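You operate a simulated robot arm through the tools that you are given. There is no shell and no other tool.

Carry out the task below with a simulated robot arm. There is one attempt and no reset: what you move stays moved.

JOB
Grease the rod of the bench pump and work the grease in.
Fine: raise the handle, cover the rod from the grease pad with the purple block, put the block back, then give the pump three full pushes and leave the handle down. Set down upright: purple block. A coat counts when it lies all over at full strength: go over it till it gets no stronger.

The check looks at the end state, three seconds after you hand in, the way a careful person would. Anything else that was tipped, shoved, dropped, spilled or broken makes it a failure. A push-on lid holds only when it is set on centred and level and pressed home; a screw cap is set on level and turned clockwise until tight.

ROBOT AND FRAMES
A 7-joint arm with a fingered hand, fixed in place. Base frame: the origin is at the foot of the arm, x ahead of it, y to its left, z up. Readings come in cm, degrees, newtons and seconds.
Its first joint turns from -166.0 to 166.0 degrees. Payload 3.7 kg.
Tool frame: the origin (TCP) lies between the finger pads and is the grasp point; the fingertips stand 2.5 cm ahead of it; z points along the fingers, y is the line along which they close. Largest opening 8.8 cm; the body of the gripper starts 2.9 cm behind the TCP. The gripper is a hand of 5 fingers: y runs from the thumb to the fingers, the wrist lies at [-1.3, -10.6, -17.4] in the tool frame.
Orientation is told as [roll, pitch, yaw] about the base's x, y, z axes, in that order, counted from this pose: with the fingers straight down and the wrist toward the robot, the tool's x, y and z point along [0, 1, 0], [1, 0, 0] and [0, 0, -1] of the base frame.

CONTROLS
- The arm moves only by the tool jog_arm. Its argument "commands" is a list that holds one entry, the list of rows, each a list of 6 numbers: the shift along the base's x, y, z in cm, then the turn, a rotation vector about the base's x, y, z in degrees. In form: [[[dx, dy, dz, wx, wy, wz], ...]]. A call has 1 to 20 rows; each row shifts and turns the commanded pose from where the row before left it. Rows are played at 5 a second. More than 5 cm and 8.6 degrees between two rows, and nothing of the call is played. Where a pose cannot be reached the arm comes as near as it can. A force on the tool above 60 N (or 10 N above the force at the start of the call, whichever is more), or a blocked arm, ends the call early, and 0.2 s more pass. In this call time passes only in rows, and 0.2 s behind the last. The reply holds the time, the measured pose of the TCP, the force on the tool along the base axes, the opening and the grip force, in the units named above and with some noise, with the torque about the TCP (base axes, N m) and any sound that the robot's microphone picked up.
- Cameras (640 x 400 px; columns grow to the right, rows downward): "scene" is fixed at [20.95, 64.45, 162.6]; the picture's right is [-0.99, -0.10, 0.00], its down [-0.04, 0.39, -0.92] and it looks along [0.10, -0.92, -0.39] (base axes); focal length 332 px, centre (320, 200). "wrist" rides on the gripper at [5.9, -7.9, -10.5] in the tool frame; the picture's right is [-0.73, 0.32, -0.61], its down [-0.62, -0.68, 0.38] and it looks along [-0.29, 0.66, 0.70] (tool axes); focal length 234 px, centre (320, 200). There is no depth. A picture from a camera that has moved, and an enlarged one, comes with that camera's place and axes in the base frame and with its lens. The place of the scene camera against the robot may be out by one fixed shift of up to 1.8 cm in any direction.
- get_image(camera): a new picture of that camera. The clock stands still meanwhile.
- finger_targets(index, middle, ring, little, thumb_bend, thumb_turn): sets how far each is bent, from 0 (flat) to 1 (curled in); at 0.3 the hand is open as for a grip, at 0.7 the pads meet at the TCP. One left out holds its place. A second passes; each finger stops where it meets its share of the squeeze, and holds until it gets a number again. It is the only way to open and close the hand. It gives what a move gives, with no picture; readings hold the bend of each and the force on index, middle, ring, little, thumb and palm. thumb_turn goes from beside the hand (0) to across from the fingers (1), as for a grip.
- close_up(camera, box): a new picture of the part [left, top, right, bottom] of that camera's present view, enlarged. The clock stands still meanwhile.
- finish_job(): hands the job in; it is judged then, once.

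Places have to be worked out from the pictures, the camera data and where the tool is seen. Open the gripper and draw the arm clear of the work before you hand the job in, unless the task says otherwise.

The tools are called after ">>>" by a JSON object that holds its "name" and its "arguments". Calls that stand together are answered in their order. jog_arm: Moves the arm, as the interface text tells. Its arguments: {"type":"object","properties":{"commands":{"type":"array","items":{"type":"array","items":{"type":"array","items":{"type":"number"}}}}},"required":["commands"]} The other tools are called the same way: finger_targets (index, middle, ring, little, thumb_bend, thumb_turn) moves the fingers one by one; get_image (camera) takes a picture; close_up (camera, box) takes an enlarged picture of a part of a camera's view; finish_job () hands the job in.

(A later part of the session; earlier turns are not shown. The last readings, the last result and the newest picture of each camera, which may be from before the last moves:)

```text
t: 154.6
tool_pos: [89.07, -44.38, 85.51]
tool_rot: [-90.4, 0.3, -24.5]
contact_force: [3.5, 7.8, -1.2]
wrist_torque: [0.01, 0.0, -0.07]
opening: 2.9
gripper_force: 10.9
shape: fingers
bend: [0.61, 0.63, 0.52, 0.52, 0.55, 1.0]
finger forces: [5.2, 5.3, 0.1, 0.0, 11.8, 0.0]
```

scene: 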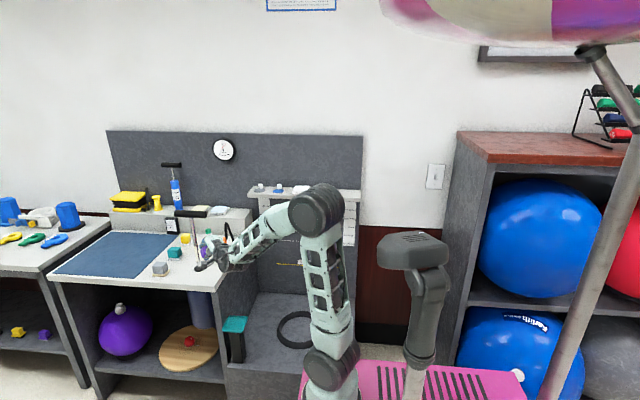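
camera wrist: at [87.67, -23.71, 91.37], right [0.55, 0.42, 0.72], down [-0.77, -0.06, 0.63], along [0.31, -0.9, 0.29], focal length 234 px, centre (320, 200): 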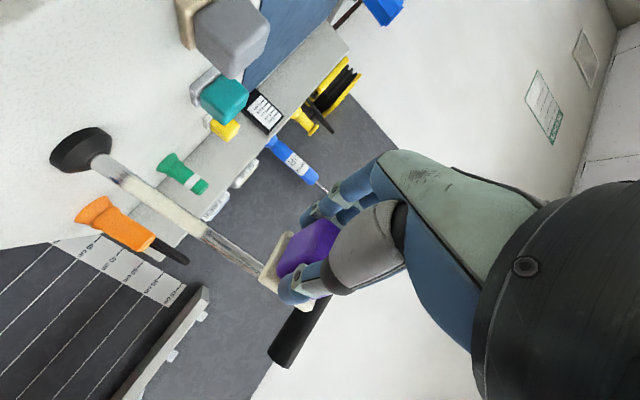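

About 8.5 N normal. I stroke up through the band, then back away and look.

>>> {"name": "jog_arm", "arguments": {"commands": [[[0, 0, 0.4, 0, 0, 0], [0, 0, 0.5, 0, 0, 0], [0, 0, 0.5, 0, 0, 0], [0, 0, 0.5, 0, 0, 0], [0, 0, 0.5, 0, 0, 0], [0, 0, 0.5, 0, 0, 0], [0, 0, 0.5, 0, 0, 0], [0, 0, 0.5, 0, 0, 0], [0, 0, 0.5, 0, 0, 0], [0, 0, 0.5, 0, 0, 0], [0, 0, 0.5, 0, 0, 0], [0, 0, 0.5, 0, 0, 0], [0, 0, 0.5, 0, 0, 0], [0, 0, 0.5, 0, 0, 0], [0, 0, 0.5, 0, 0, 0], [0, 0, 0.5, 0, 0, 0], [0, 0, 0.5, 0, 0, 0], [0, 0, 0.5, 0, 0, 0]]]}}

>>> {"name": "jog_arm", "arguments": {"commands": [[[0.4, 0.9, 0, 0, 0, 0], [1.2, 2.7, 0, 0, 0, 0], [1, 2.2, 2, 0, 0, 0]]]}}

>>> {"name": "close_up", "arguments": {"camera": "wrist", "box": [40, 110, 300, 300]}}

>>> {"name": "close_up", "arguments": {"camera": "wrist", "box": [80, 130, 220, 250]}}

```text
t: 158.4
tool_pos: [88.87, -44.57, 94.34]
tool_rot: [-90.5, 0.3, -24.6]
contact_force: [2.5, 4.4, -2.1]
wrist_torque: [-0.02, -0.01, -0.01]
opening: 2.88
gripper_force: 11.7
shape: fingers
bend: [0.61, 0.63, 0.52, 0.52, 0.55, 1.0]
finger forces: [5.8, 5.6, 0.1, 0.0, 11.5, 0.1]
```

```text
t: 159.2
tool_pos: [91.51, -38.96, 96.46]
tool_rot: [-90.5, 0.3, -24.7]
contact_force: [0.5, -0.2, -1.2]
wrist_torque: [0.02, 0.03, -0.03]
opening: 2.89
gripper_force: 10.9
shape: fingers
bend: [0.61, 0.63, 0.52, 0.52, 0.55, 1.0]
finger forces: [5.7, 5.4, 0.1, 0.1, 11.1, 0.0]
```

```text
2.11 times, centred on (170, 205) of wrist
camera zoom: at [88.68, -26.1, 90.63], right [0.55, 0.42, 0.72], down [-0.77, -0.06, 0.63], along [0.31, -0.91, 0.29], focal length 493 px, centre (636, 190)
```

zoom: 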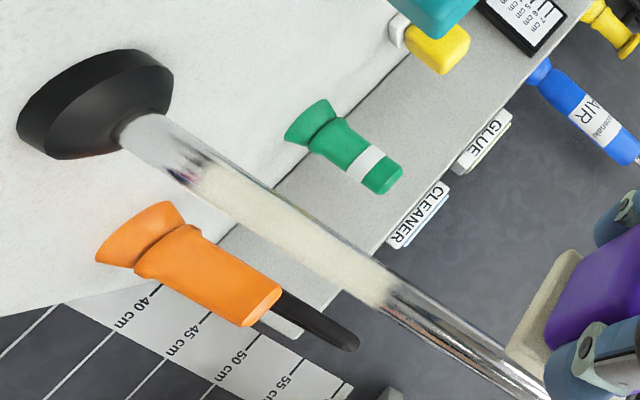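

```text
3.33 times, centred on (150, 190) of wrist
camera zoom: at [88.68, -26.1, 90.63], right [0.55, 0.42, 0.72], down [-0.77, -0.06, 0.63], along [0.31, -0.91, 0.29], focal length 781 px, centre (887, 233)
```

zoom: 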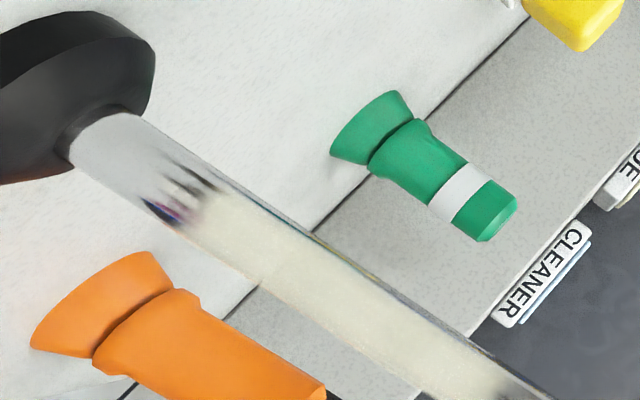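

The film's right-hand boundary moved further round (to ~az 25–30°), so the zone does wrap beyond the front. Now I need the left (-x) side: I return to tool-down and then pitch the hand so it points outward along +x.

>>> {"name": "jog_arm", "arguments": {"commands": [[[-1.2, 0.5, 0.9, 7.43, -3.47, 0], [-1.2, 0.5, 0.9, 7.43, -3.47, 0], [-1.2, 0.3, 0.9, 7.43, -3.47, 0], [-1.2, 0, 0.9, 7.43, -3.47, 0], [-1.2, 0, 0.9, 7.43, -3.47, 0], [-1.2, 0, 0.9, 7.43, -3.47, 0], [-1.2, 0, 0.9, 7.43, -3.47, 0], [-1.2, 0, 0.9, 7.43, -3.47, 0], [-1.2, 0, 0.9, 7.43, -3.47, 0], [-1.2, 0, 0.9, 7.43, -3.47, 0], [-1.2, 0, 0, 7.43, -3.47, 0], [-1.2, 0, 0, 0, 0, 8.2], [-1.2, 0, 0, 0, 0, 8.2], [-1.2, 0, 0, 0, 0, 8.2]]]}}

>>> {"name": "jog_arm", "arguments": {"commands": [[[-0.5, -1, 0, 0, -8, 0], [-0.5, -1, 0, 0, -8, 0], [-0.5, -1, -1, 0, -8, 0], [-0.5, -1, -1, 0, -8, 0], [0, -1, -1, 0, -8, 0], [0, -1, -1, 0, -8, 0], [0, -1, -1, 0, -7, 0]]]}}

>>> {"name": "get_image", "arguments": {"camera": "scene"}}

>>> {"name": "get_image", "arguments": {"camera": "wrist"}}

```text
t: 162.2
tool_pos: [74.8, -37.56, 105.49]
tool_rot: [-0.2, -0.5, -0.1]
contact_force: [0.2, -0.3, -0.1]
wrist_torque: [-0.01, -0.03, 0.02]
opening: 2.9
gripper_force: 11.0
shape: fingers
bend: [0.61, 0.63, 0.52, 0.52, 0.55, 1.0]
finger forces: [5.8, 5.4, 0.2, 0.0, 11.1, 0.0]
```

```text
t: 163.8
tool_pos: [72.69, -44.51, 100.35]
tool_rot: [-0.2, -55.5, -0.3]
contact_force: [-1.0, 1.5, -0.6]
wrist_torque: [-0.03, 0.01, 0.04]
opening: 2.9
gripper_force: 11.3
shape: fingers
bend: [0.61, 0.63, 0.52, 0.52, 0.55, 1.0]
finger forces: [5.6, 5.1, 0.0, 0.0, 11.1, 0.1]
```

```text
taken
```

scene: 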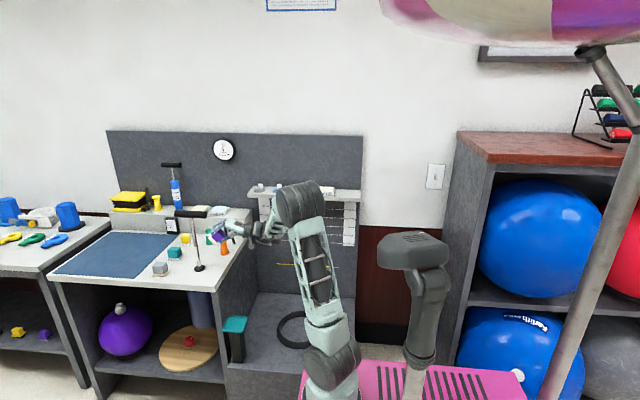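

```text
taken
camera wrist: at [59.65, -38.62, 99.92], right [-0.32, -0.72, 0.61], down [-0.07, -0.62, -0.78], along [0.94, -0.3, 0.15], focal length 234 px, centre (320, 200)
```

wrist: 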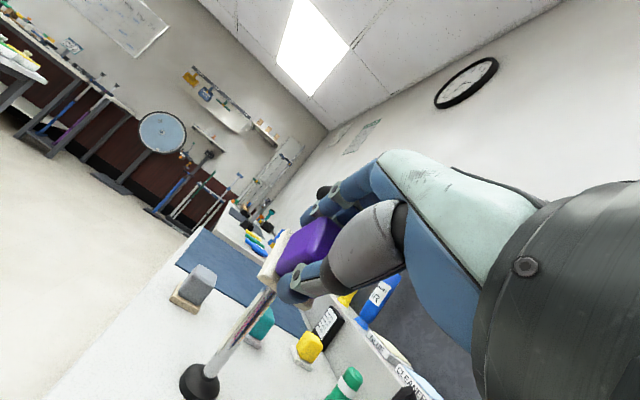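

This outward-pointing posture (34° below horizontal) is reachable. I pitch a bit further (-65°), line up with the rod's y and move in low from the -x side.

>>> {"name": "jog_arm", "arguments": {"commands": [[[0, -1.4, -3, 0, -4.5, 0], [0, -1.4, -4, 0, -5, 0], [0, -1.4, -4, 0, 0, 0], [2, 0, -3.3, 0, 0, 0], [2.5, 0, 0, 0, 0, 0]]]}}

>>> {"name": "get_image", "arguments": {"camera": "wrist"}}

>>> {"name": "close_up", "arguments": {"camera": "scene", "box": [150, 200, 270, 300]}}

```text
t: 165.0
tool_pos: [77.17, -48.76, 86.05]
tool_rot: [0.1, -64.9, -0.4]
contact_force: [-0.5, -0.1, -0.3]
wrist_torque: [0.05, -0.01, 0.0]
opening: 2.91
gripper_force: 10.7
shape: fingers
bend: [0.61, 0.63, 0.52, 0.52, 0.55, 1.0]
finger forces: [5.4, 5.2, 0.1, 0.0, 11.1, 0.1]
```

```text
taken
camera wrist: at [64.49, -42.81, 83.46], right [-0.42, -0.72, 0.55], down [0.06, -0.62, -0.78], along [0.91, -0.3, 0.3], focal length 234 px, centre (320, 200)
```

wrist: 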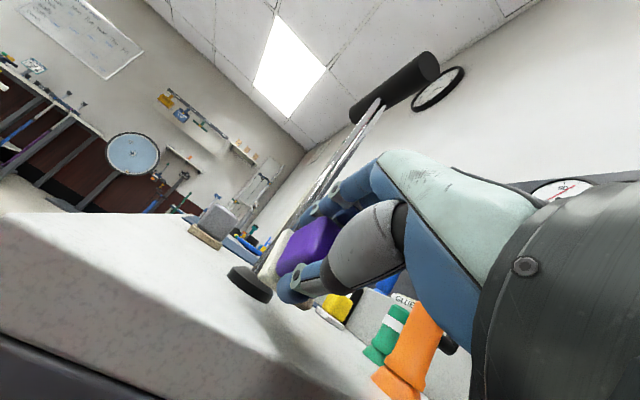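

```text
4.00 times, centred on (210, 250) of scene
camera zoom: at [20.95, 64.45, 162.6], right [-0.99, -0.1, 0.0], down [-0.04, 0.39, -0.92], along [0.1, -0.92, -0.39], focal length 1329 px, centre (760, 0)
```

zoom: 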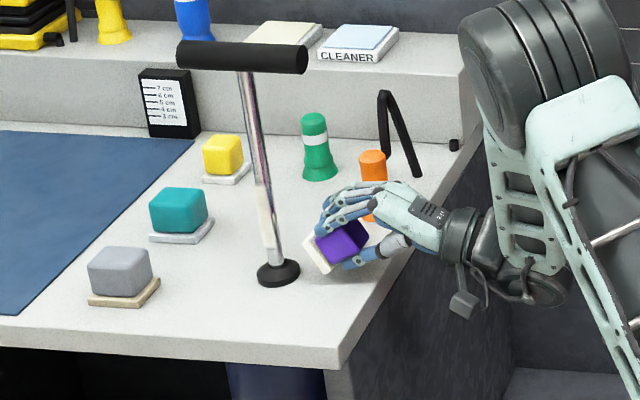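

Perfect posture and a clear view. I approach the rod in +x.

>>> {"name": "jog_arm", "arguments": {"commands": [[[1.5, 0, 0, 0, 0, 0], [1, 0, 0, 0, 0, 0], [0.5, 0, 0, 0, 0, 0]]]}}

>>> {"name": "close_up", "arguments": {"camera": "scene", "box": [170, 215, 230, 285]}}

>>> {"name": "close_up", "arguments": {"camera": "wrist", "box": [220, 180, 360, 320]}}

```text
t: 165.8
tool_pos: [80.2, -48.7, 86.08]
tool_rot: [0.1, -64.9, -0.4]
contact_force: [0.5, -0.6, -1.5]
wrist_torque: [-0.04, 0.03, 0.02]
opening: 2.91
gripper_force: 11.2
shape: fingers
bend: [0.61, 0.63, 0.52, 0.52, 0.55, 1.0]
finger forces: [5.4, 5.2, 0.1, 0.0, 11.0, 0.0]
```

```text
5.71 times, centred on (200, 250) of scene
camera zoom: at [20.95, 64.45, 162.6], right [-0.99, -0.1, 0.0], down [-0.04, 0.39, -0.92], along [0.1, -0.92, -0.39], focal length 1899 px, centre (1006, -86)
```

zoom: 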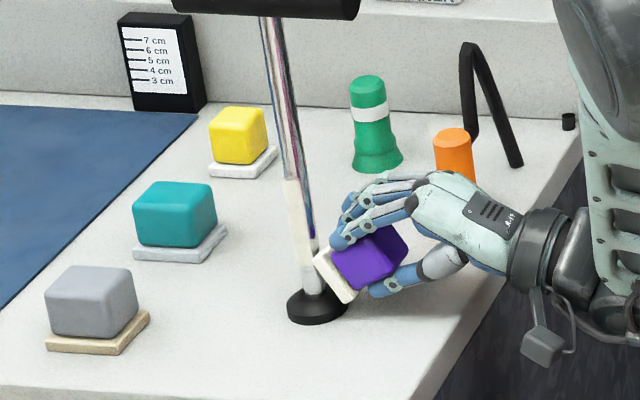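

```text
2.86 times, centred on (290, 250) of wrist
camera zoom: at [67.47, -42.77, 83.5], right [-0.42, -0.72, 0.55], down [0.06, -0.62, -0.78], along [0.91, -0.29, 0.3], focal length 669 px, centre (406, 57)
```

zoom: 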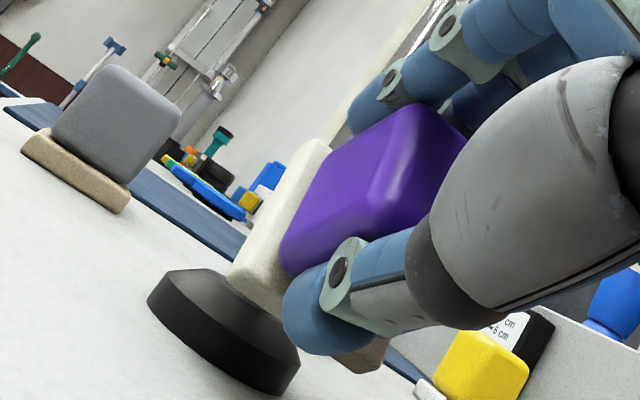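

The plate's upper edge is nearly at the rod, right at the lower end of the band. I close the last gap.

>>> {"name": "jog_arm", "arguments": {"commands": [[[0.3, 0, 0, 0, 0, 0], [0.2, 0, 0, 0, 0, 0]]]}}

>>> {"name": "jog_arm", "arguments": {"commands": [[[0.2, 0, 0, 0, 0, 0]]]}}

```text
t: 166.4
tool_pos: [80.62, -48.77, 86.09]
tool_rot: [0.0, -64.9, -0.4]
contact_force: [-14.7, 1.5, -0.9]
wrist_torque: [0.03, 0.2, 0.02]
opening: 2.93
gripper_force: 12.4
shape: fingers
bend: [0.63, 0.64, 0.52, 0.52, 0.54, 1.0]
finger forces: [3.9, 4.1, 0.0, 0.1, 16.4, 0.0]
```

```text
t: 166.8
tool_pos: [80.81, -48.81, 86.0]
tool_rot: [0.1, -65.0, -0.4]
contact_force: [-20.0, 1.0, -3.2]
wrist_torque: [0.03, 0.34, -0.01]
opening: 2.94
gripper_force: 13.1
shape: fingers
bend: [0.64, 0.65, 0.52, 0.52, 0.54, 1.0]
finger forces: [3.3, 3.6, 0.0, 0.0, 18.7, 0.0]
```

That's too firm (20 N); I ease back to about 8 N and stroke up slowly, pitching gradually toward flush.

>>> {"name": "jog_arm", "arguments": {"commands": [[[-0.3, 0, 0, 0, 0, 0]]]}}

>>> {"name": "jog_arm", "arguments": {"commands": [[[0, 0, 0.25, 0, 0, 0], [0, 0, 0.25, 0, -0.5, 0], [0, 0, 0.25, 0, -0.5, 0], [0, 0, 0.25, 0, -0.5, 0], [0, 0, 0.25, 0, -0.5, 0], [0, 0, 0.25, 0, -0.5, 0], [0, 0, 0.25, 0, -0.5, 0], [0, 0, 0.25, 0, -0.5, 0], [0, 0, 0.25, 0, -0.5, 0], [0, 0, 0.25, 0, -0.5, 0]]]}}

>>> {"name": "close_up", "arguments": {"camera": "scene", "box": [180, 225, 225, 275]}}

```text
t: 167.2
tool_pos: [80.55, -48.7, 85.96]
tool_rot: [-0.1, -64.9, -0.3]
contact_force: [-8.7, -0.1, -2.7]
wrist_torque: [0.03, 0.14, -0.04]
opening: 2.94
gripper_force: 11.5
shape: fingers
bend: [0.63, 0.65, 0.52, 0.52, 0.54, 1.0]
finger forces: [4.3, 4.1, 0.0, 0.1, 14.1, 0.0]
```

```text
t: 169.4
tool_pos: [80.5, -48.75, 88.66]
tool_rot: [0.1, -69.5, -0.4]
contact_force: [-7.1, -0.3, -1.7]
wrist_torque: [0.02, 0.11, -0.02]
opening: 2.96
gripper_force: 11.8
shape: fingers
bend: [0.63, 0.64, 0.52, 0.52, 0.54, 1.0]
finger forces: [4.5, 4.4, 0.1, 0.0, 13.9, 0.0]
```

```text
8.00 times, centred on (202, 250) of scene
camera zoom: at [20.95, 64.45, 162.6], right [-0.99, -0.1, 0.0], down [-0.04, 0.39, -0.92], along [0.1, -0.92, -0.39], focal length 2658 px, centre (1260, -200)
```

zoom: 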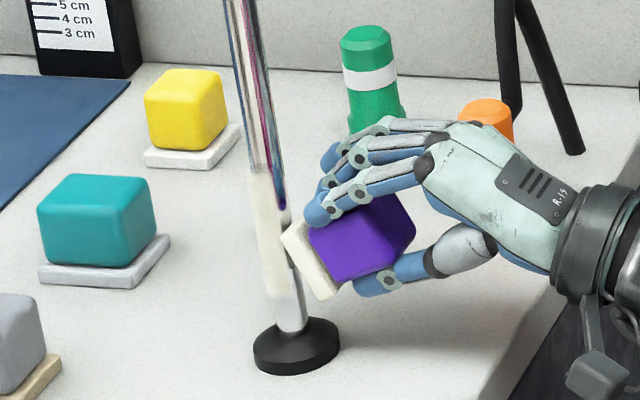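

Good, ~7 N. I continue up through the top of the band.

>>> {"name": "jog_arm", "arguments": {"commands": [[[0, 0, 0.25, 0, -0.5, 0], [0, 0, 0.25, 0, -0.5, 0], [0, 0, 0.25, 0, -0.5, 0], [0, 0, 0.25, 0, -0.5, 0], [0, 0, 0.25, 0, -0.5, 0], [0, 0, 0.25, 0, -0.5, 0], [0, 0, 0.25, 0, -0.5, 0], [0, 0, 0.25, 0, -0.5, 0], [0, 0, 0.25, 0, -0.5, 0], [0, 0, 0.25, 0, -0.5, 0], [0, 0, 0.25, 0, -0.5, 0], [0, 0, 0.25, 0, -0.5, 0], [0, 0, 0.25, 0, -0.5, 0], [0, 0, 0.25, 0, -0.5, 0], [0, 0, 0.25, 0, -0.5, 0], [0, 0, 0.25, 0, 0, 0], [0, 0, 0.25, 0, 0, 0], [0, 0, 0.25, 0, 0, 0], [0, 0, 0.25, 0, 0, 0], [0, 0, 0.25, 0, 0, 0]]]}}

>>> {"name": "close_up", "arguments": {"camera": "scene", "box": [180, 225, 225, 275]}}

>>> {"name": "get_image", "arguments": {"camera": "wrist"}}

```text
t: 173.6
tool_pos: [80.52, -48.68, 93.68]
tool_rot: [0.4, -76.9, -0.7]
contact_force: [-5.6, -0.1, -1.4]
wrist_torque: [0.03, 0.04, 0.0]
opening: 2.95
gripper_force: 11.8
shape: fingers
bend: [0.62, 0.64, 0.52, 0.52, 0.54, 1.0]
finger forces: [4.9, 4.9, 0.1, 0.0, 13.2, 0.1]
```

```text
8.00 times, centred on (202, 250) of scene
camera zoom: at [20.95, 64.45, 162.6], right [-0.99, -0.1, 0.0], down [-0.04, 0.39, -0.92], along [0.1, -0.92, -0.39], focal length 2658 px, centre (1260, -200)
```

zoom: 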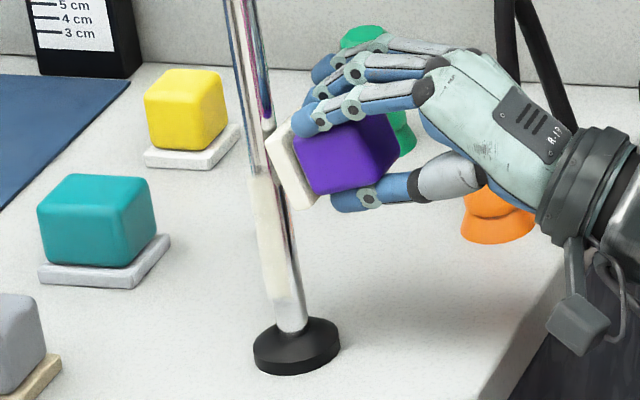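

```text
taken
camera wrist: at [68.64, -42.85, 88.41], right [-0.52, -0.72, 0.45], down [0.22, -0.62, -0.75], along [0.82, -0.29, 0.48], focal length 234 px, centre (320, 200)
```

wrist: 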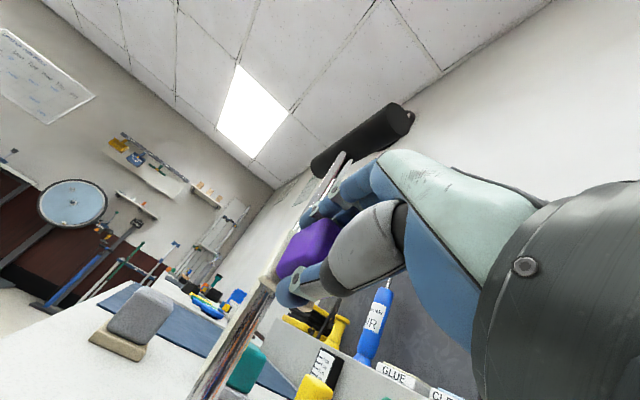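

I zoom in on the band to see if the left side took grease.

>>> {"name": "close_up", "arguments": {"camera": "scene", "box": [192, 242, 212, 270]}}

>>> {"name": "close_up", "arguments": {"camera": "wrist", "box": [170, 250, 310, 400]}}

```text
14.29 times, centred on (202, 256) of scene
camera zoom: at [20.95, 64.45, 162.6], right [-0.99, -0.1, 0.0], down [-0.04, 0.39, -0.92], along [0.1, -0.92, -0.39], focal length 4747 px, centre (2006, -600)
```

zoom: 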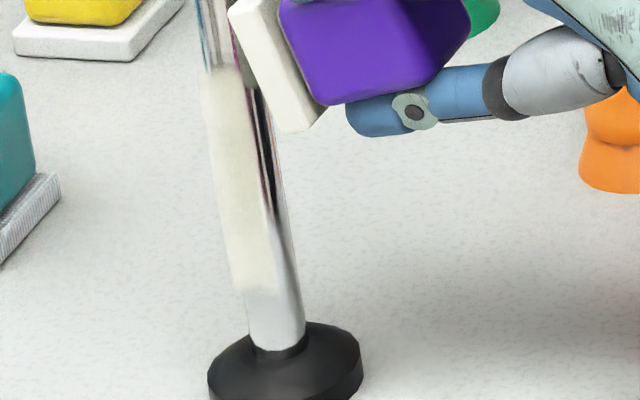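

```text
2.67 times, centred on (240, 325) of wrist
camera zoom: at [68.64, -42.85, 88.41], right [-0.52, -0.72, 0.45], down [0.22, -0.62, -0.75], along [0.82, -0.29, 0.48], focal length 624 px, centre (533, -133)
```

zoom: 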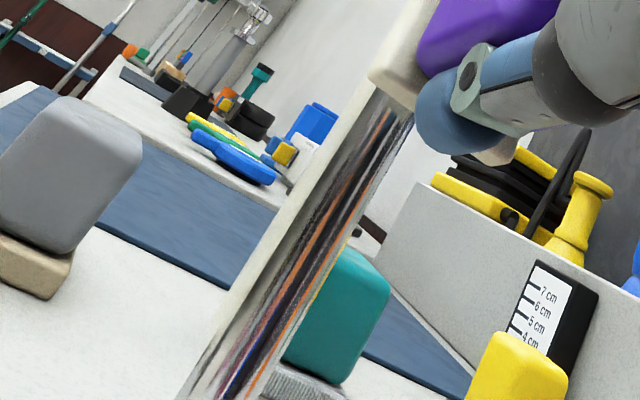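

No grease was laid on the -x side. Either the plate is exhausted or the zone stops there; I'll reload the plate on the grease pad to be sure. First retract and swing back to tool-down toward the shelf.

>>> {"name": "jog_arm", "arguments": {"commands": [[[-1.5, 0, 0.3, 0, 0, 0], [-2.5, 0.4, 1, 0, 7.7, 0], [-1.3, 0.5, 2.2, 0, 7.7, 0], [-1.3, 0.5, 2.2, 0, 7.7, 0], [-1.3, 0.5, 2.2, 0, 7.7, 0], [-1.3, 0.5, 2.2, 0, 7.7, 0], [-1.3, 0.5, 2.2, 0, 7.7, 0], [-1.3, 0.5, 2.2, 0, 7.7, 0], [-1.3, 0.5, 2.2, 0, 7.7, 0], [-1.3, 0, 2, 0, 7.7, 0], [-1.3, 0, 2, 0, 7.6, 0], [-3, -2.3, 0, 0, 0, -8], [-3, -2.3, 0, 0, 0, -8], [-3, -2.3, 0, 0, 0, -8], [-3, -2.3, 0, 0, 0, -8], [-3, -2.3, 0, 0, 0, -8], [-3, -2.3, 0, 0, 0, -8], [-3, -2.3, 0, 0, 0, -8], [-3, -2.3, 0, 0, 0, -8], [-3, -2.3, 0, 0, 0, -8]]]}}

>>> {"name": "get_image", "arguments": {"camera": "scene"}}

>>> {"name": "get_image", "arguments": {"camera": "wrist"}}

```text
t: 177.8
tool_pos: [37.88, -65.48, 114.33]
tool_rot: [-0.2, -0.2, -72.3]
contact_force: [0.2, -0.1, -1.2]
wrist_torque: [0.01, 0.01, 0.02]
opening: 2.96
gripper_force: 10.8
shape: fingers
bend: [0.61, 0.63, 0.52, 0.52, 0.54, 1.0]
finger forces: [5.4, 5.4, 0.0, 0.0, 10.8, 0.1]
```

```text
taken
```

scene: 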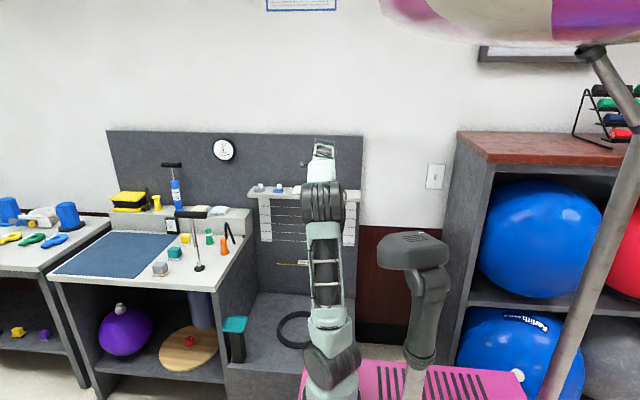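

```text
taken
camera wrist: at [41.13, -56.24, 124.92], right [-0.59, -0.53, 0.61], down [-0.8, 0.46, -0.38], along [-0.08, -0.72, -0.69], focal length 234 px, centre (320, 200)
```

wrist: 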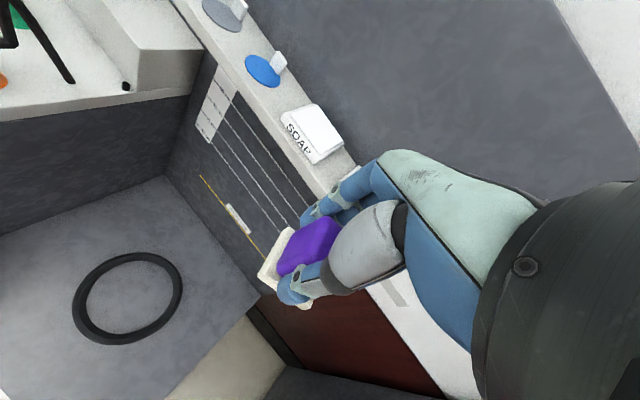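

I zoom on the plate here, in the same light as when I first loaded it, to compare its colour.

>>> {"name": "close_up", "arguments": {"camera": "wrist", "box": [180, 180, 340, 330]}}

>>> {"name": "close_up", "arguments": {"camera": "scene", "box": [170, 195, 240, 285]}}

```text
2.67 times, centred on (260, 255) of wrist
camera zoom: at [41.13, -56.24, 124.92], right [-0.59, -0.53, 0.61], down [-0.8, 0.46, -0.38], along [-0.08, -0.72, -0.69], focal length 624 px, centre (480, 53)
```

zoom: 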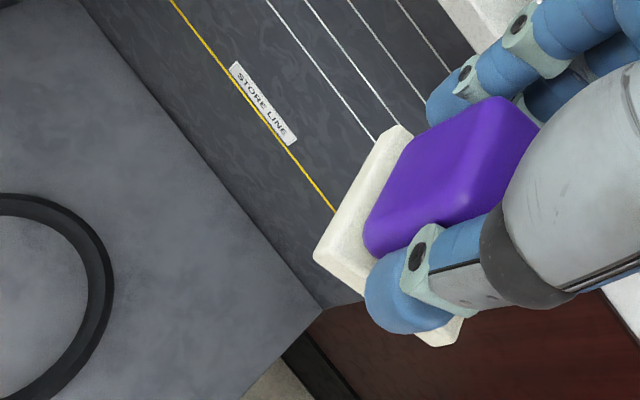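

```text
4.44 times, centred on (205, 240) of scene
camera zoom: at [20.95, 64.45, 162.6], right [-0.99, -0.1, 0.0], down [-0.04, 0.39, -0.92], along [0.1, -0.92, -0.39], focal length 1477 px, centre (831, 22)
```

zoom: 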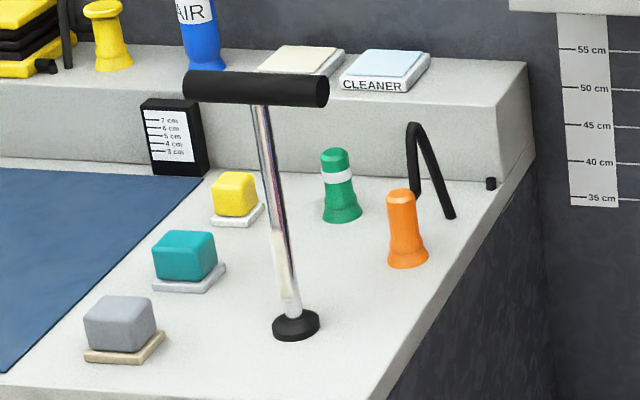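

It still looks cream but I reload anyway, with a longer rub this time.

>>> {"name": "jog_arm", "arguments": {"commands": [[[-0.5, -4, 0, 0, 0, -4], [-0.5, -4, 0, 0, 0, -4], [-0.5, -4, 0, 0, 0, -4], [-0.5, -4, 0, 0, 0, -3.7], [-0.6, -3.5, 0, 0, 0, 0], [0, 0, -1.5, 0, 0, 0], [0, 0, -1.2, 0, 0, 0]]]}}

>>> {"name": "close_up", "arguments": {"camera": "wrist", "box": [180, 180, 340, 330]}}

```text
t: 179.4
tool_pos: [35.28, -85.05, 111.68]
tool_rot: [-0.2, -0.1, -88.0]
contact_force: [0.5, -1.0, -0.7]
wrist_torque: [-0.01, -0.02, 0.02]
opening: 2.93
gripper_force: 10.9
shape: fingers
bend: [0.61, 0.63, 0.52, 0.52, 0.54, 1.0]
finger forces: [5.5, 5.3, 0.0, 0.1, 10.8, 0.0]
```

```text
2.67 times, centred on (260, 255) of wrist
camera zoom: at [40.98, -76.97, 122.25], right [-0.71, -0.35, 0.61], down [-0.65, 0.66, -0.38], along [-0.27, -0.67, -0.69], focal length 624 px, centre (480, 53)
```

zoom: 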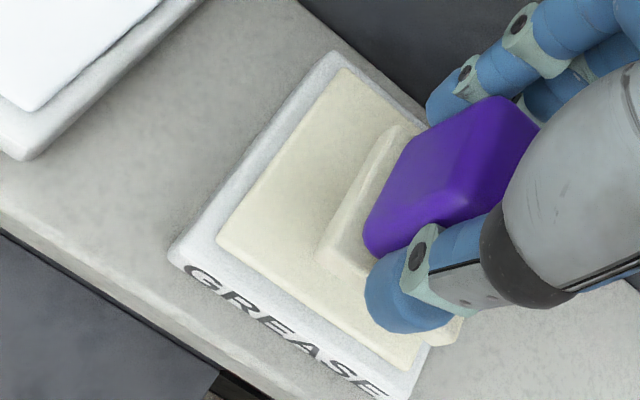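

Over the felt. I lower to contact and rub for several seconds.

>>> {"name": "jog_arm", "arguments": {"commands": [[[0, 0, -0.5, 0, 0, 0], [0, 0, -0.3, 0, 0, 0], [0, 0, -0.2, 0, 0, 0]]]}}

>>> {"name": "jog_arm", "arguments": {"commands": [[[0, 0, -0.25, 0, 0, 0]]]}}

```text
t: 180.2
tool_pos: [35.32, -84.95, 110.57]
tool_rot: [-0.3, -0.1, -87.8]
contact_force: [-0.3, 0.8, -0.2]
wrist_torque: [-0.02, -0.02, -0.02]
opening: 2.96
gripper_force: 10.7
shape: fingers
bend: [0.61, 0.63, 0.52, 0.52, 0.54, 1.0]
finger forces: [5.4, 5.3, 0.0, 0.0, 10.8, 0.0]
```

```text
t: 180.6
tool_pos: [35.26, -84.97, 110.39]
tool_rot: [-0.3, -0.1, -87.8]
contact_force: [-0.8, -0.3, -0.5]
wrist_torque: [0.01, -0.01, -0.01]
opening: 2.93
gripper_force: 10.9
shape: fingers
bend: [0.61, 0.63, 0.52, 0.52, 0.54, 1.0]
finger forces: [5.5, 5.4, 0.0, 0.0, 10.8, 0.1]
```

>>> {"name": "jog_arm", "arguments": {"commands": [[[0, 0, -0.25, 0, 0, 0]]]}}

>>> {"name": "jog_arm", "arguments": {"commands": [[[0, 0, -0.2, 0, 0, 0]]]}}

```text
t: 181.0
tool_pos: [35.36, -85.02, 109.99]
tool_rot: [-0.2, 0.0, -87.9]
contact_force: [-0.6, 0.3, 0.0]
wrist_torque: [0.03, -0.01, 0.01]
opening: 2.9
gripper_force: 9.7
shape: fingers
bend: [0.61, 0.63, 0.52, 0.52, 0.54, 1.0]
finger forces: [5.5, 5.2, 0.0, 0.1, 10.7, 0.1]
```

```text
t: 181.4
tool_pos: [35.31, -84.92, 109.96]
tool_rot: [-0.2, 0.1, -87.9]
contact_force: [0.1, -0.3, -1.1]
wrist_torque: [-0.04, 0.01, 0.04]
opening: 2.93
gripper_force: 10.6
shape: fingers
bend: [0.61, 0.63, 0.52, 0.52, 0.54, 1.0]
finger forces: [5.5, 5.4, 0.0, 0.0, 10.7, 0.1]
```

The block has slid a bit deeper into the hand, so contact comes lower. Continuing.

>>> {"name": "jog_arm", "arguments": {"commands": [[[0, 0, -0.2, 0, 0, 0]]]}}

>>> {"name": "jog_arm", "arguments": {"commands": [[[0, 0, -0.15, 0, 0, 0]]]}}

```text
t: 181.8
tool_pos: [35.31, -84.92, 109.76]
tool_rot: [-0.2, 0.1, -88.0]
contact_force: [0.0, 0.1, -0.3]
wrist_torque: [0.01, 0.02, -0.01]
opening: 2.92
gripper_force: 10.9
shape: fingers
bend: [0.61, 0.63, 0.52, 0.52, 0.54, 1.0]
finger forces: [5.4, 5.3, 0.0, 0.0, 10.7, 0.0]
```

```text
t: 182.2
tool_pos: [35.33, -84.94, 109.62]
tool_rot: [-0.2, -0.1, -87.9]
contact_force: [0.6, -0.3, 1.1]
wrist_torque: [0.0, -0.01, 0.01]
opening: 2.9
gripper_force: 10.5
shape: fingers
bend: [0.61, 0.63, 0.52, 0.52, 0.54, 1.0]
finger forces: [5.4, 5.4, 0.1, 0.0, 11.0, 0.0]
```

Contact beginning (about 1 N). I press slightly more and rub in small circles for a few seconds.

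>>> {"name": "jog_arm", "arguments": {"commands": [[[0, 0, -0.15, 0, 0, 0], [0.4, 0, 0, 0, 0, 0], [0.3, -0.3, 0, 0, 0, 0], [-0.4, -0.2, 0, 0, 0, 0], [-0.5, 0.2, 0, 0, 0, 0], [-0.3, 0.3, 0, 0, 0, 0], [0.5, 0, 0, 0, 0, 0], [0.4, -0.2, 0, 0, 0, 0], [-0.4, -0.2, 0, 0, 0, 0], [-0.5, 0.2, 0, 0, 0, 0], [0.3, 0.3, 0, 0, 0, 0], [0.5, -0.1, 0, 0, 0, 0], [-0.3, 0, 0, 0, 0, 0], [-0.3, -0.3, 0, 0, 0, 0], [0.3, 0.3, 0, 0, 0, 0]]]}}

>>> {"name": "jog_arm", "arguments": {"commands": [[[0, 0, 1.5, 0, 0, 0], [0, 0.5, 3.5, 0, 0, 0]]]}}

>>> {"name": "close_up", "arguments": {"camera": "wrist", "box": [180, 180, 340, 330]}}

```text
t: 185.4
tool_pos: [35.32, -85.01, 109.52]
tool_rot: [-0.3, -0.1, -87.8]
contact_force: [-1.1, 0.4, 4.9]
wrist_torque: [-0.09, 0.04, -0.01]
opening: 2.94
gripper_force: 11.6
shape: fingers
bend: [0.61, 0.62, 0.52, 0.52, 0.55, 1.0]
finger forces: [6.0, 5.7, 0.0, 0.0, 11.1, 0.0]
```

```text
t: 186.0
tool_pos: [35.24, -84.47, 114.33]
tool_rot: [-0.2, 0.2, -87.8]
contact_force: [0.3, -0.3, -1.4]
wrist_torque: [0.02, 0.0, 0.01]
opening: 2.92
gripper_force: 10.2
shape: fingers
bend: [0.6, 0.62, 0.52, 0.52, 0.55, 1.0]
finger forces: [5.7, 4.9, 0.0, 0.0, 10.6, 0.0]
```

```text
2.67 times, centred on (260, 255) of wrist
camera zoom: at [40.98, -76.44, 124.93], right [-0.71, -0.35, 0.61], down [-0.65, 0.66, -0.38], along [-0.27, -0.67, -0.7], focal length 624 px, centre (480, 53)
```

zoom: 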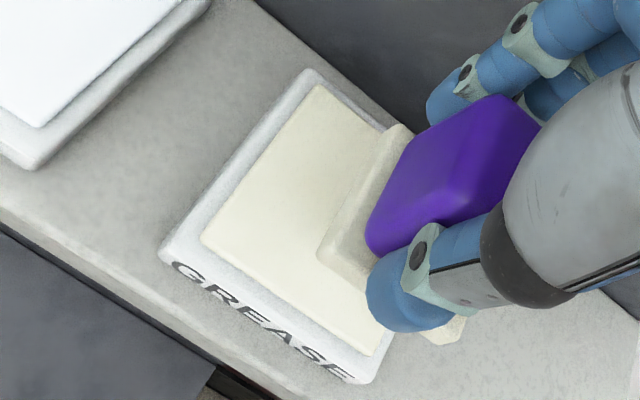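

Plate reloaded. I return to the outward-pointing posture on the -x side of the rod in one sweep.

>>> {"name": "jog_arm", "arguments": {"commands": [[[0.6, 4, 0.2, 0, 0, 8], [0.6, 4, 0.2, 0, 0, 8], [0.6, 4, 0.2, 0, 0, 8], [0.6, 4, 0.2, 0, 0, 8], [3.2, 2.3, 0, 0, 0, 8], [3.2, 2.3, 0, 0, 0, 8], [3.2, 2.3, 0, 0, 0, 8], [3.2, 2.3, 0, 0, 0, 8], [3.2, 2.3, 0, 0, 0, 8], [3.2, 2.3, 0, 0, 0, 8], [3.2, 2.3, 0, 0, 0, 7.8], [1.2, 0.4, -2.5, 0, -7.8, 0], [1.2, 0.4, -2.5, 0, -7.8, 0], [1.2, 0.4, -2.5, 0, -7.8, 0], [1.2, 0.4, -2.5, 0, -7.8, 0], [1.2, 0.4, -2.5, 0, -7.8, 0], [1.2, 0.4, -2.5, 0, -7.8, 0], [1.2, 0.4, -2.5, 0, -7.8, 0], [1.2, 0.4, -2.5, 0, -7.8, 0], [1.2, 0.4, -2.5, 0, -7.8, 0]]]}}

>>> {"name": "close_up", "arguments": {"camera": "scene", "box": [150, 190, 290, 300]}}

>>> {"name": "get_image", "arguments": {"camera": "wrist"}}

```text
t: 190.2
tool_pos: [70.97, -48.78, 92.62]
tool_rot: [-0.2, -70.4, 0.0]
contact_force: [0.7, -0.3, -0.4]
wrist_torque: [0.02, 0.04, 0.0]
opening: 2.9
gripper_force: 9.7
shape: fingers
bend: [0.6, 0.63, 0.52, 0.52, 0.55, 1.0]
finger forces: [5.3, 4.7, 0.1, 0.1, 10.5, 0.0]
```

```text
3.64 times, centred on (220, 245) of scene
camera zoom: at [20.95, 64.45, 162.6], right [-0.99, -0.1, 0.0], down [-0.04, 0.39, -0.92], along [0.1, -0.92, -0.39], focal length 1208 px, centre (684, 36)
```

zoom: 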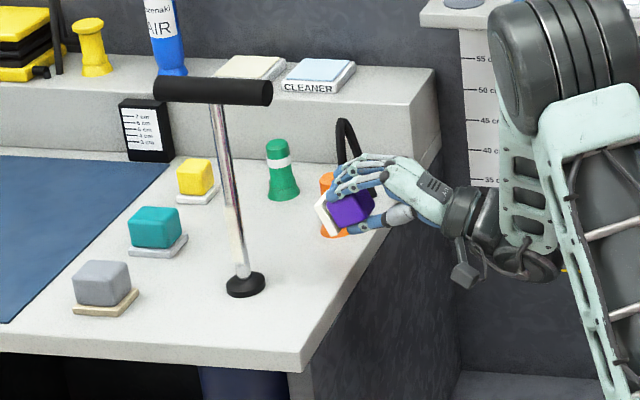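

```text
taken
camera wrist: at [58.46, -42.87, 88.9], right [-0.47, -0.72, 0.51], down [0.13, -0.63, -0.77], along [0.87, -0.29, 0.39], focal length 234 px, centre (320, 200)
```

wrist: 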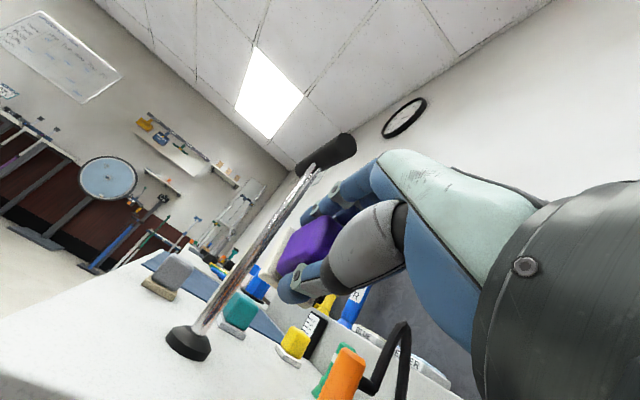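

That works smoothly. I pitch to about -82° so the face is nearly flush, and approach the middle of the band.

>>> {"name": "jog_arm", "arguments": {"commands": [[[2.5, 0, -1, 0, -6, 0], [3, 0, -1, 0, -6, 0], [2.5, 0, 0, 0, 0, 0], [1, 0, 0, 0, 0, 0]]]}}

>>> {"name": "close_up", "arguments": {"camera": "scene", "box": [175, 215, 235, 280]}}

```text
t: 191.2
tool_pos: [79.9, -48.83, 90.83]
tool_rot: [0.0, -82.2, -0.4]
contact_force: [0.0, -0.1, -0.3]
wrist_torque: [0.0, -0.01, -0.03]
opening: 2.93
gripper_force: 10.5
shape: fingers
bend: [0.61, 0.63, 0.52, 0.52, 0.55, 1.0]
finger forces: [5.1, 4.8, 0.0, 0.0, 10.6, 0.1]
```

```text
6.15 times, centred on (205, 248) of scene
camera zoom: at [20.95, 64.45, 162.6], right [-0.99, -0.1, 0.0], down [-0.04, 0.39, -0.92], along [0.1, -0.92, -0.39], focal length 2045 px, centre (1028, -92)
```

zoom: 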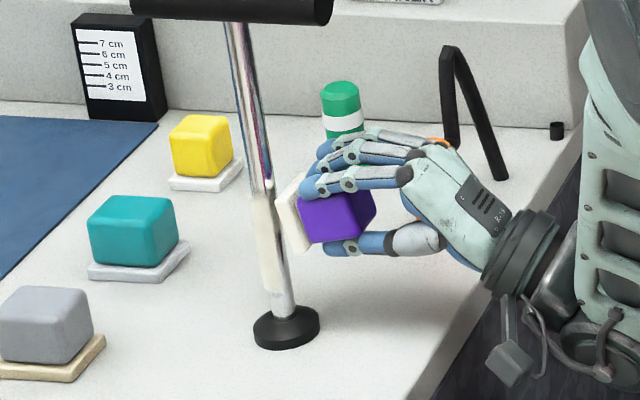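

Plate is almost flush and about half a centimetre from the rod. Closing in gently.

>>> {"name": "jog_arm", "arguments": {"commands": [[[0.3, 0, 0, 0, 0, 0], [0.2, 0, 0, 0, 0, 0]]]}}

>>> {"name": "jog_arm", "arguments": {"commands": [[[0.15, 0, 0, 0, 0, 0]]]}}

```text
t: 191.8
tool_pos: [80.47, -48.8, 90.66]
tool_rot: [0.1, -82.2, -0.4]
contact_force: [0.0, -0.3, -1.1]
wrist_torque: [0.01, 0.01, -0.01]
opening: 2.88
gripper_force: 10.5
shape: fingers
bend: [0.61, 0.63, 0.52, 0.52, 0.55, 1.0]
finger forces: [5.1, 4.8, 0.0, 0.0, 10.5, 0.1]
```

```text
t: 192.2
tool_pos: [80.55, -48.81, 90.8]
tool_rot: [0.1, -82.3, -0.3]
contact_force: [-4.9, 0.1, -1.7]
wrist_torque: [-0.03, 0.0, 0.01]
opening: 2.9
gripper_force: 10.7
shape: fingers
bend: [0.61, 0.63, 0.52, 0.52, 0.55, 1.0]
finger forces: [5.0, 4.8, 0.0, 0.0, 12.1, 0.1]
```

5 N, contact is level. Slow 2.5 cm upstroke, then back off to look.

>>> {"name": "jog_arm", "arguments": {"commands": [[[0, 0, 0, 0, 0, 0], [0, 0, 0, 0, 0, 0], [0, 0, 0.25, 0, 0, 0], [0, 0, 0.25, 0, 0, 0], [0, 0, 0.25, 0, 0, 0], [0, 0, 0.25, 0, 0, 0], [0, 0, 0.25, 0, 0, 0], [0, 0, 0.25, 0, 0, 0], [0, 0, 0.25, 0, 0, 0], [0, 0, 0.25, 0, 0, 0], [0, 0, 0.25, 0, 0, 0], [0, 0, 0.25, 0, 0, 0]]]}}

>>> {"name": "jog_arm", "arguments": {"commands": [[[-1, 0, 0, 0, 0, 0], [-3, 0, 0, 0, 0, 0], [-3, 0, 1, 0, 0, 0]]]}}

>>> {"name": "close_up", "arguments": {"camera": "wrist", "box": [120, 170, 360, 390]}}

>>> {"name": "close_up", "arguments": {"camera": "scene", "box": [190, 235, 215, 270]}}

```text
t: 194.8
tool_pos: [80.47, -48.74, 93.28]
tool_rot: [0.1, -82.2, -0.3]
contact_force: [-4.4, 0.1, -1.5]
wrist_torque: [0.01, 0.02, -0.01]
opening: 2.89
gripper_force: 11.2
shape: fingers
bend: [0.61, 0.63, 0.52, 0.52, 0.55, 1.0]
finger forces: [5.4, 5.3, 0.0, 0.0, 13.1, 0.1]
```

```text
t: 195.6
tool_pos: [73.48, -48.84, 94.29]
tool_rot: [-0.1, -82.2, -0.1]
contact_force: [-0.2, 0.5, -0.3]
wrist_torque: [0.03, -0.02, 0.01]
opening: 2.91
gripper_force: 10.9
shape: fingers
bend: [0.61, 0.63, 0.52, 0.52, 0.55, 1.0]
finger forces: [5.7, 5.2, 0.0, 0.1, 11.6, 0.0]
```

```text
1.82 times, centred on (240, 280) of wrist
camera zoom: at [62.16, -42.92, 87.9], right [-0.56, -0.72, 0.4], down [0.28, -0.63, -0.73], along [0.78, -0.29, 0.56], focal length 426 px, centre (466, 54)
```

zoom: 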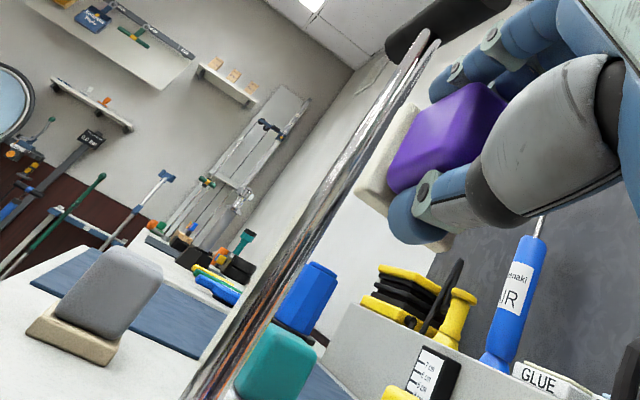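

```text
11.43 times, centred on (202, 252) of scene
camera zoom: at [20.95, 64.45, 162.6], right [-0.99, -0.1, 0.0], down [-0.04, 0.39, -0.92], along [0.1, -0.92, -0.39], focal length 3798 px, centre (1663, -400)
```

zoom: 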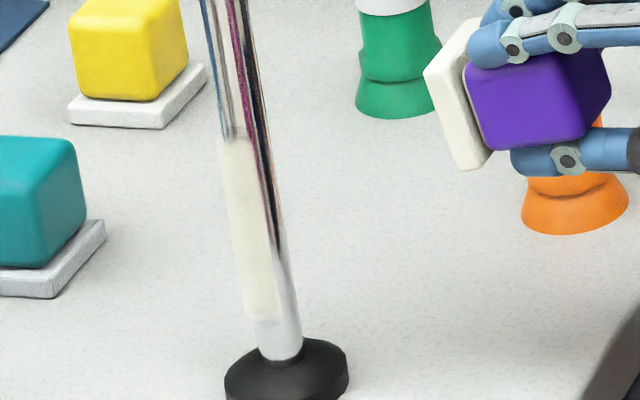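

With a fresh load and flush contact, the -x side still takes no grease, while the patch edges are straight and sharp at about ±45° of the front: the greasable zone is that front patch, which is covered. I'll go over it again with the fresh plate to make it full strength — swinging back to the front posture.

>>> {"name": "jog_arm", "arguments": {"commands": [[[-0.5, 1, 0.3, 0, 0, 0], [0.2, 1.5, 0.3, -4.62, 4.62, -4.62], [0.2, 1.5, 0.3, -4.62, 4.62, -4.62], [0.2, 1.5, 0.3, -4.62, 4.62, -4.62], [0.2, 1.5, 0.3, -4.62, 4.62, -4.62], [0.2, 1.5, 0.3, -4.62, 4.62, -4.62], [0.2, 1.5, 0.3, -4.62, 4.62, -4.62], [1.5, 1.0, 0, -4.62, 4.62, -4.62], [1.5, 0.5, 0, -4.62, 4.62, -4.62], [1.5, 0, 0, -4.62, 4.62, -4.62], [1.5, 0, 0, -4.62, 4.62, -4.62], [1.5, 0, 0, -4.62, 4.62, -4.62], [1.5, 0, 0, -4.62, 4.62, -4.62], [1.5, 0, 0, -4.62, 4.62, -4.62], [1.5, 0, 0, -4.62, 4.62, -4.62], [1, 0, 0, -2.3, 2.3, -2.3]]]}}

>>> {"name": "get_image", "arguments": {"camera": "wrist"}}

>>> {"name": "close_up", "arguments": {"camera": "scene", "box": [140, 180, 280, 300]}}

```text
t: 199.0
tool_pos: [87.43, -37.32, 96.38]
tool_rot: [-87.8, -2.1, -5.7]
contact_force: [-0.2, -0.2, -0.6]
wrist_torque: [-0.02, 0.01, 0.05]
opening: 2.91
gripper_force: 10.8
shape: fingers
bend: [0.61, 0.63, 0.52, 0.52, 0.55, 1.0]
finger forces: [5.6, 5.2, 0.0, 0.0, 11.0, 0.0]
```

```text
taken
camera wrist: at [80.77, -25.97, 90.76], right [0.35, 0.55, 0.76], down [-0.74, -0.34, 0.58], along [0.57, -0.77, 0.29], focal length 234 px, centre (320, 200)
```

wrist: 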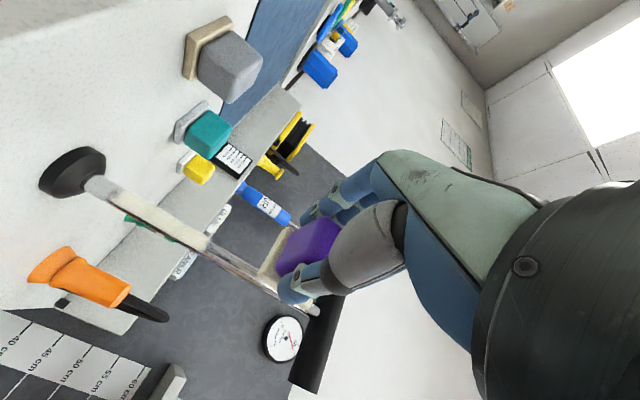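

```text
3.33 times, centred on (210, 240) of scene
camera zoom: at [20.95, 64.45, 162.6], right [-0.99, -0.1, 0.0], down [-0.04, 0.39, -0.92], along [0.1, -0.92, -0.39], focal length 1108 px, centre (687, 67)
```

zoom: 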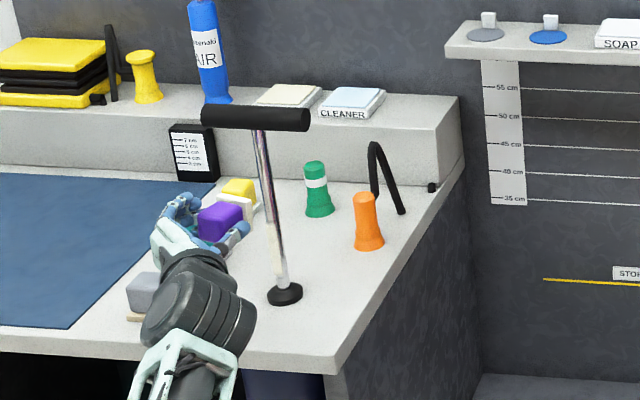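

I'm in front again, via a different arm configuration. I check the coat closely from here.

>>> {"name": "close_up", "arguments": {"camera": "wrist", "box": [70, 160, 250, 290]}}

>>> {"name": "close_up", "arguments": {"camera": "scene", "box": [190, 235, 215, 275]}}

```text
3.08 times, centred on (160, 225) of wrist
camera zoom: at [80.77, -25.97, 90.76], right [0.35, 0.55, 0.76], down [-0.74, -0.34, 0.58], along [0.57, -0.77, 0.29], focal length 720 px, centre (812, 123)
```

zoom: 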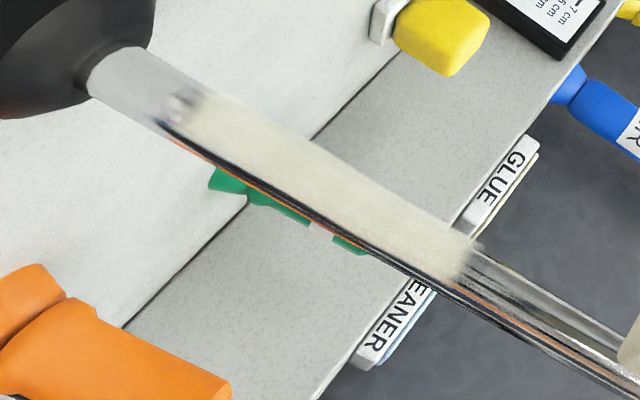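

```text
10.00 times, centred on (202, 255) of scene
camera zoom: at [20.95, 64.45, 162.6], right [-0.99, -0.1, 0.0], down [-0.04, 0.39, -0.92], along [0.1, -0.92, -0.39], focal length 3323 px, centre (1495, -350)
```

zoom: 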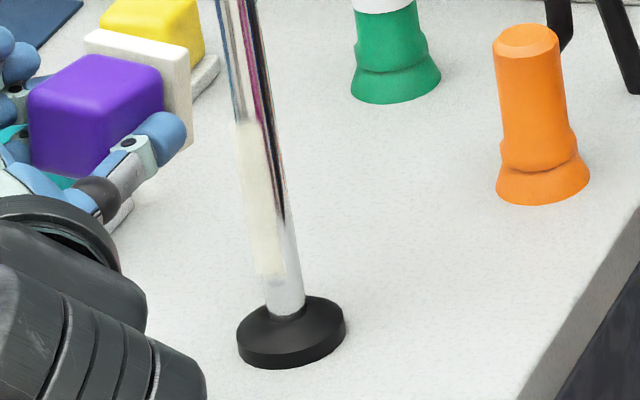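

The patch is opaque cream with crisp edges. I square the tool and make two more full passes over it with the freshly loaded plate, starting below the band.

>>> {"name": "jog_arm", "arguments": {"commands": [[[-0.4, 0, -3.5, -2.2, 2.1, 5.7], [0, 0, -4.5, 0, 0, 0], [0, 0, -4.4, 0, 0, 0], [0, -3.5, 0, 0, 0, 0], [0, -1.7, 0, 0, 0, 0]]]}}

>>> {"name": "close_up", "arguments": {"camera": "scene", "box": [150, 210, 240, 290]}}

```text
t: 200.2
tool_pos: [86.9, -42.46, 83.96]
tool_rot: [-90.1, -0.1, 0.3]
contact_force: [1.0, -0.7, -0.2]
wrist_torque: [-0.02, 0.02, -0.01]
opening: 2.9
gripper_force: 10.9
shape: fingers
bend: [0.61, 0.63, 0.52, 0.52, 0.55, 1.0]
finger forces: [5.5, 5.3, 0.1, 0.0, 11.0, 0.0]
```

```text
5.00 times, centred on (195, 250) of scene
camera zoom: at [20.95, 64.45, 162.6], right [-0.99, -0.1, 0.0], down [-0.04, 0.39, -0.92], along [0.1, -0.92, -0.39], focal length 1662 px, centre (945, -50)
```

zoom: 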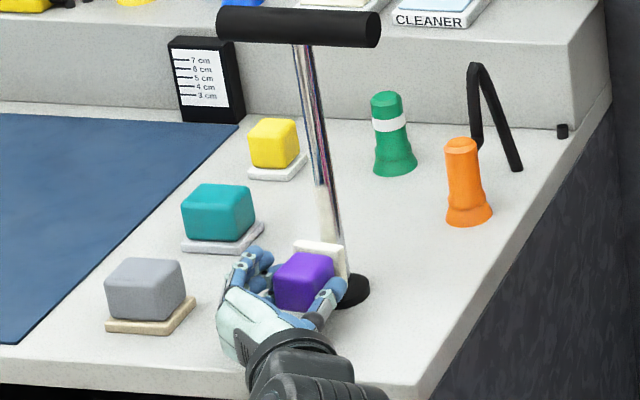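

A clear view, plate just in front of the rod. I close in to contact.

>>> {"name": "jog_arm", "arguments": {"commands": [[[0, -0.8, 0, 0, 0, 0], [0, -0.3, 0, 0, 0, 0]]]}}

>>> {"name": "jog_arm", "arguments": {"commands": [[[0, -0.25, 0, 0, 0, 0]]]}}

```text
t: 200.8
tool_pos: [86.82, -43.69, 83.89]
tool_rot: [-90.1, 0.0, 0.2]
contact_force: [1.0, -0.3, -0.4]
wrist_torque: [0.01, 0.02, -0.03]
opening: 2.93
gripper_force: 10.5
shape: fingers
bend: [0.61, 0.63, 0.52, 0.52, 0.55, 1.0]
finger forces: [5.6, 5.3, 0.1, 0.0, 10.9, 0.0]
```

```text
t: 201.2
tool_pos: [86.93, -43.81, 83.85]
tool_rot: [-90.0, 0.0, 0.2]
contact_force: [0.1, 5.3, -1.1]
wrist_torque: [0.03, 0.0, -0.09]
opening: 2.91
gripper_force: 11.4
shape: fingers
bend: [0.61, 0.63, 0.52, 0.52, 0.55, 1.0]
finger forces: [5.3, 5.2, 0.0, 0.1, 11.5, 0.1]
```

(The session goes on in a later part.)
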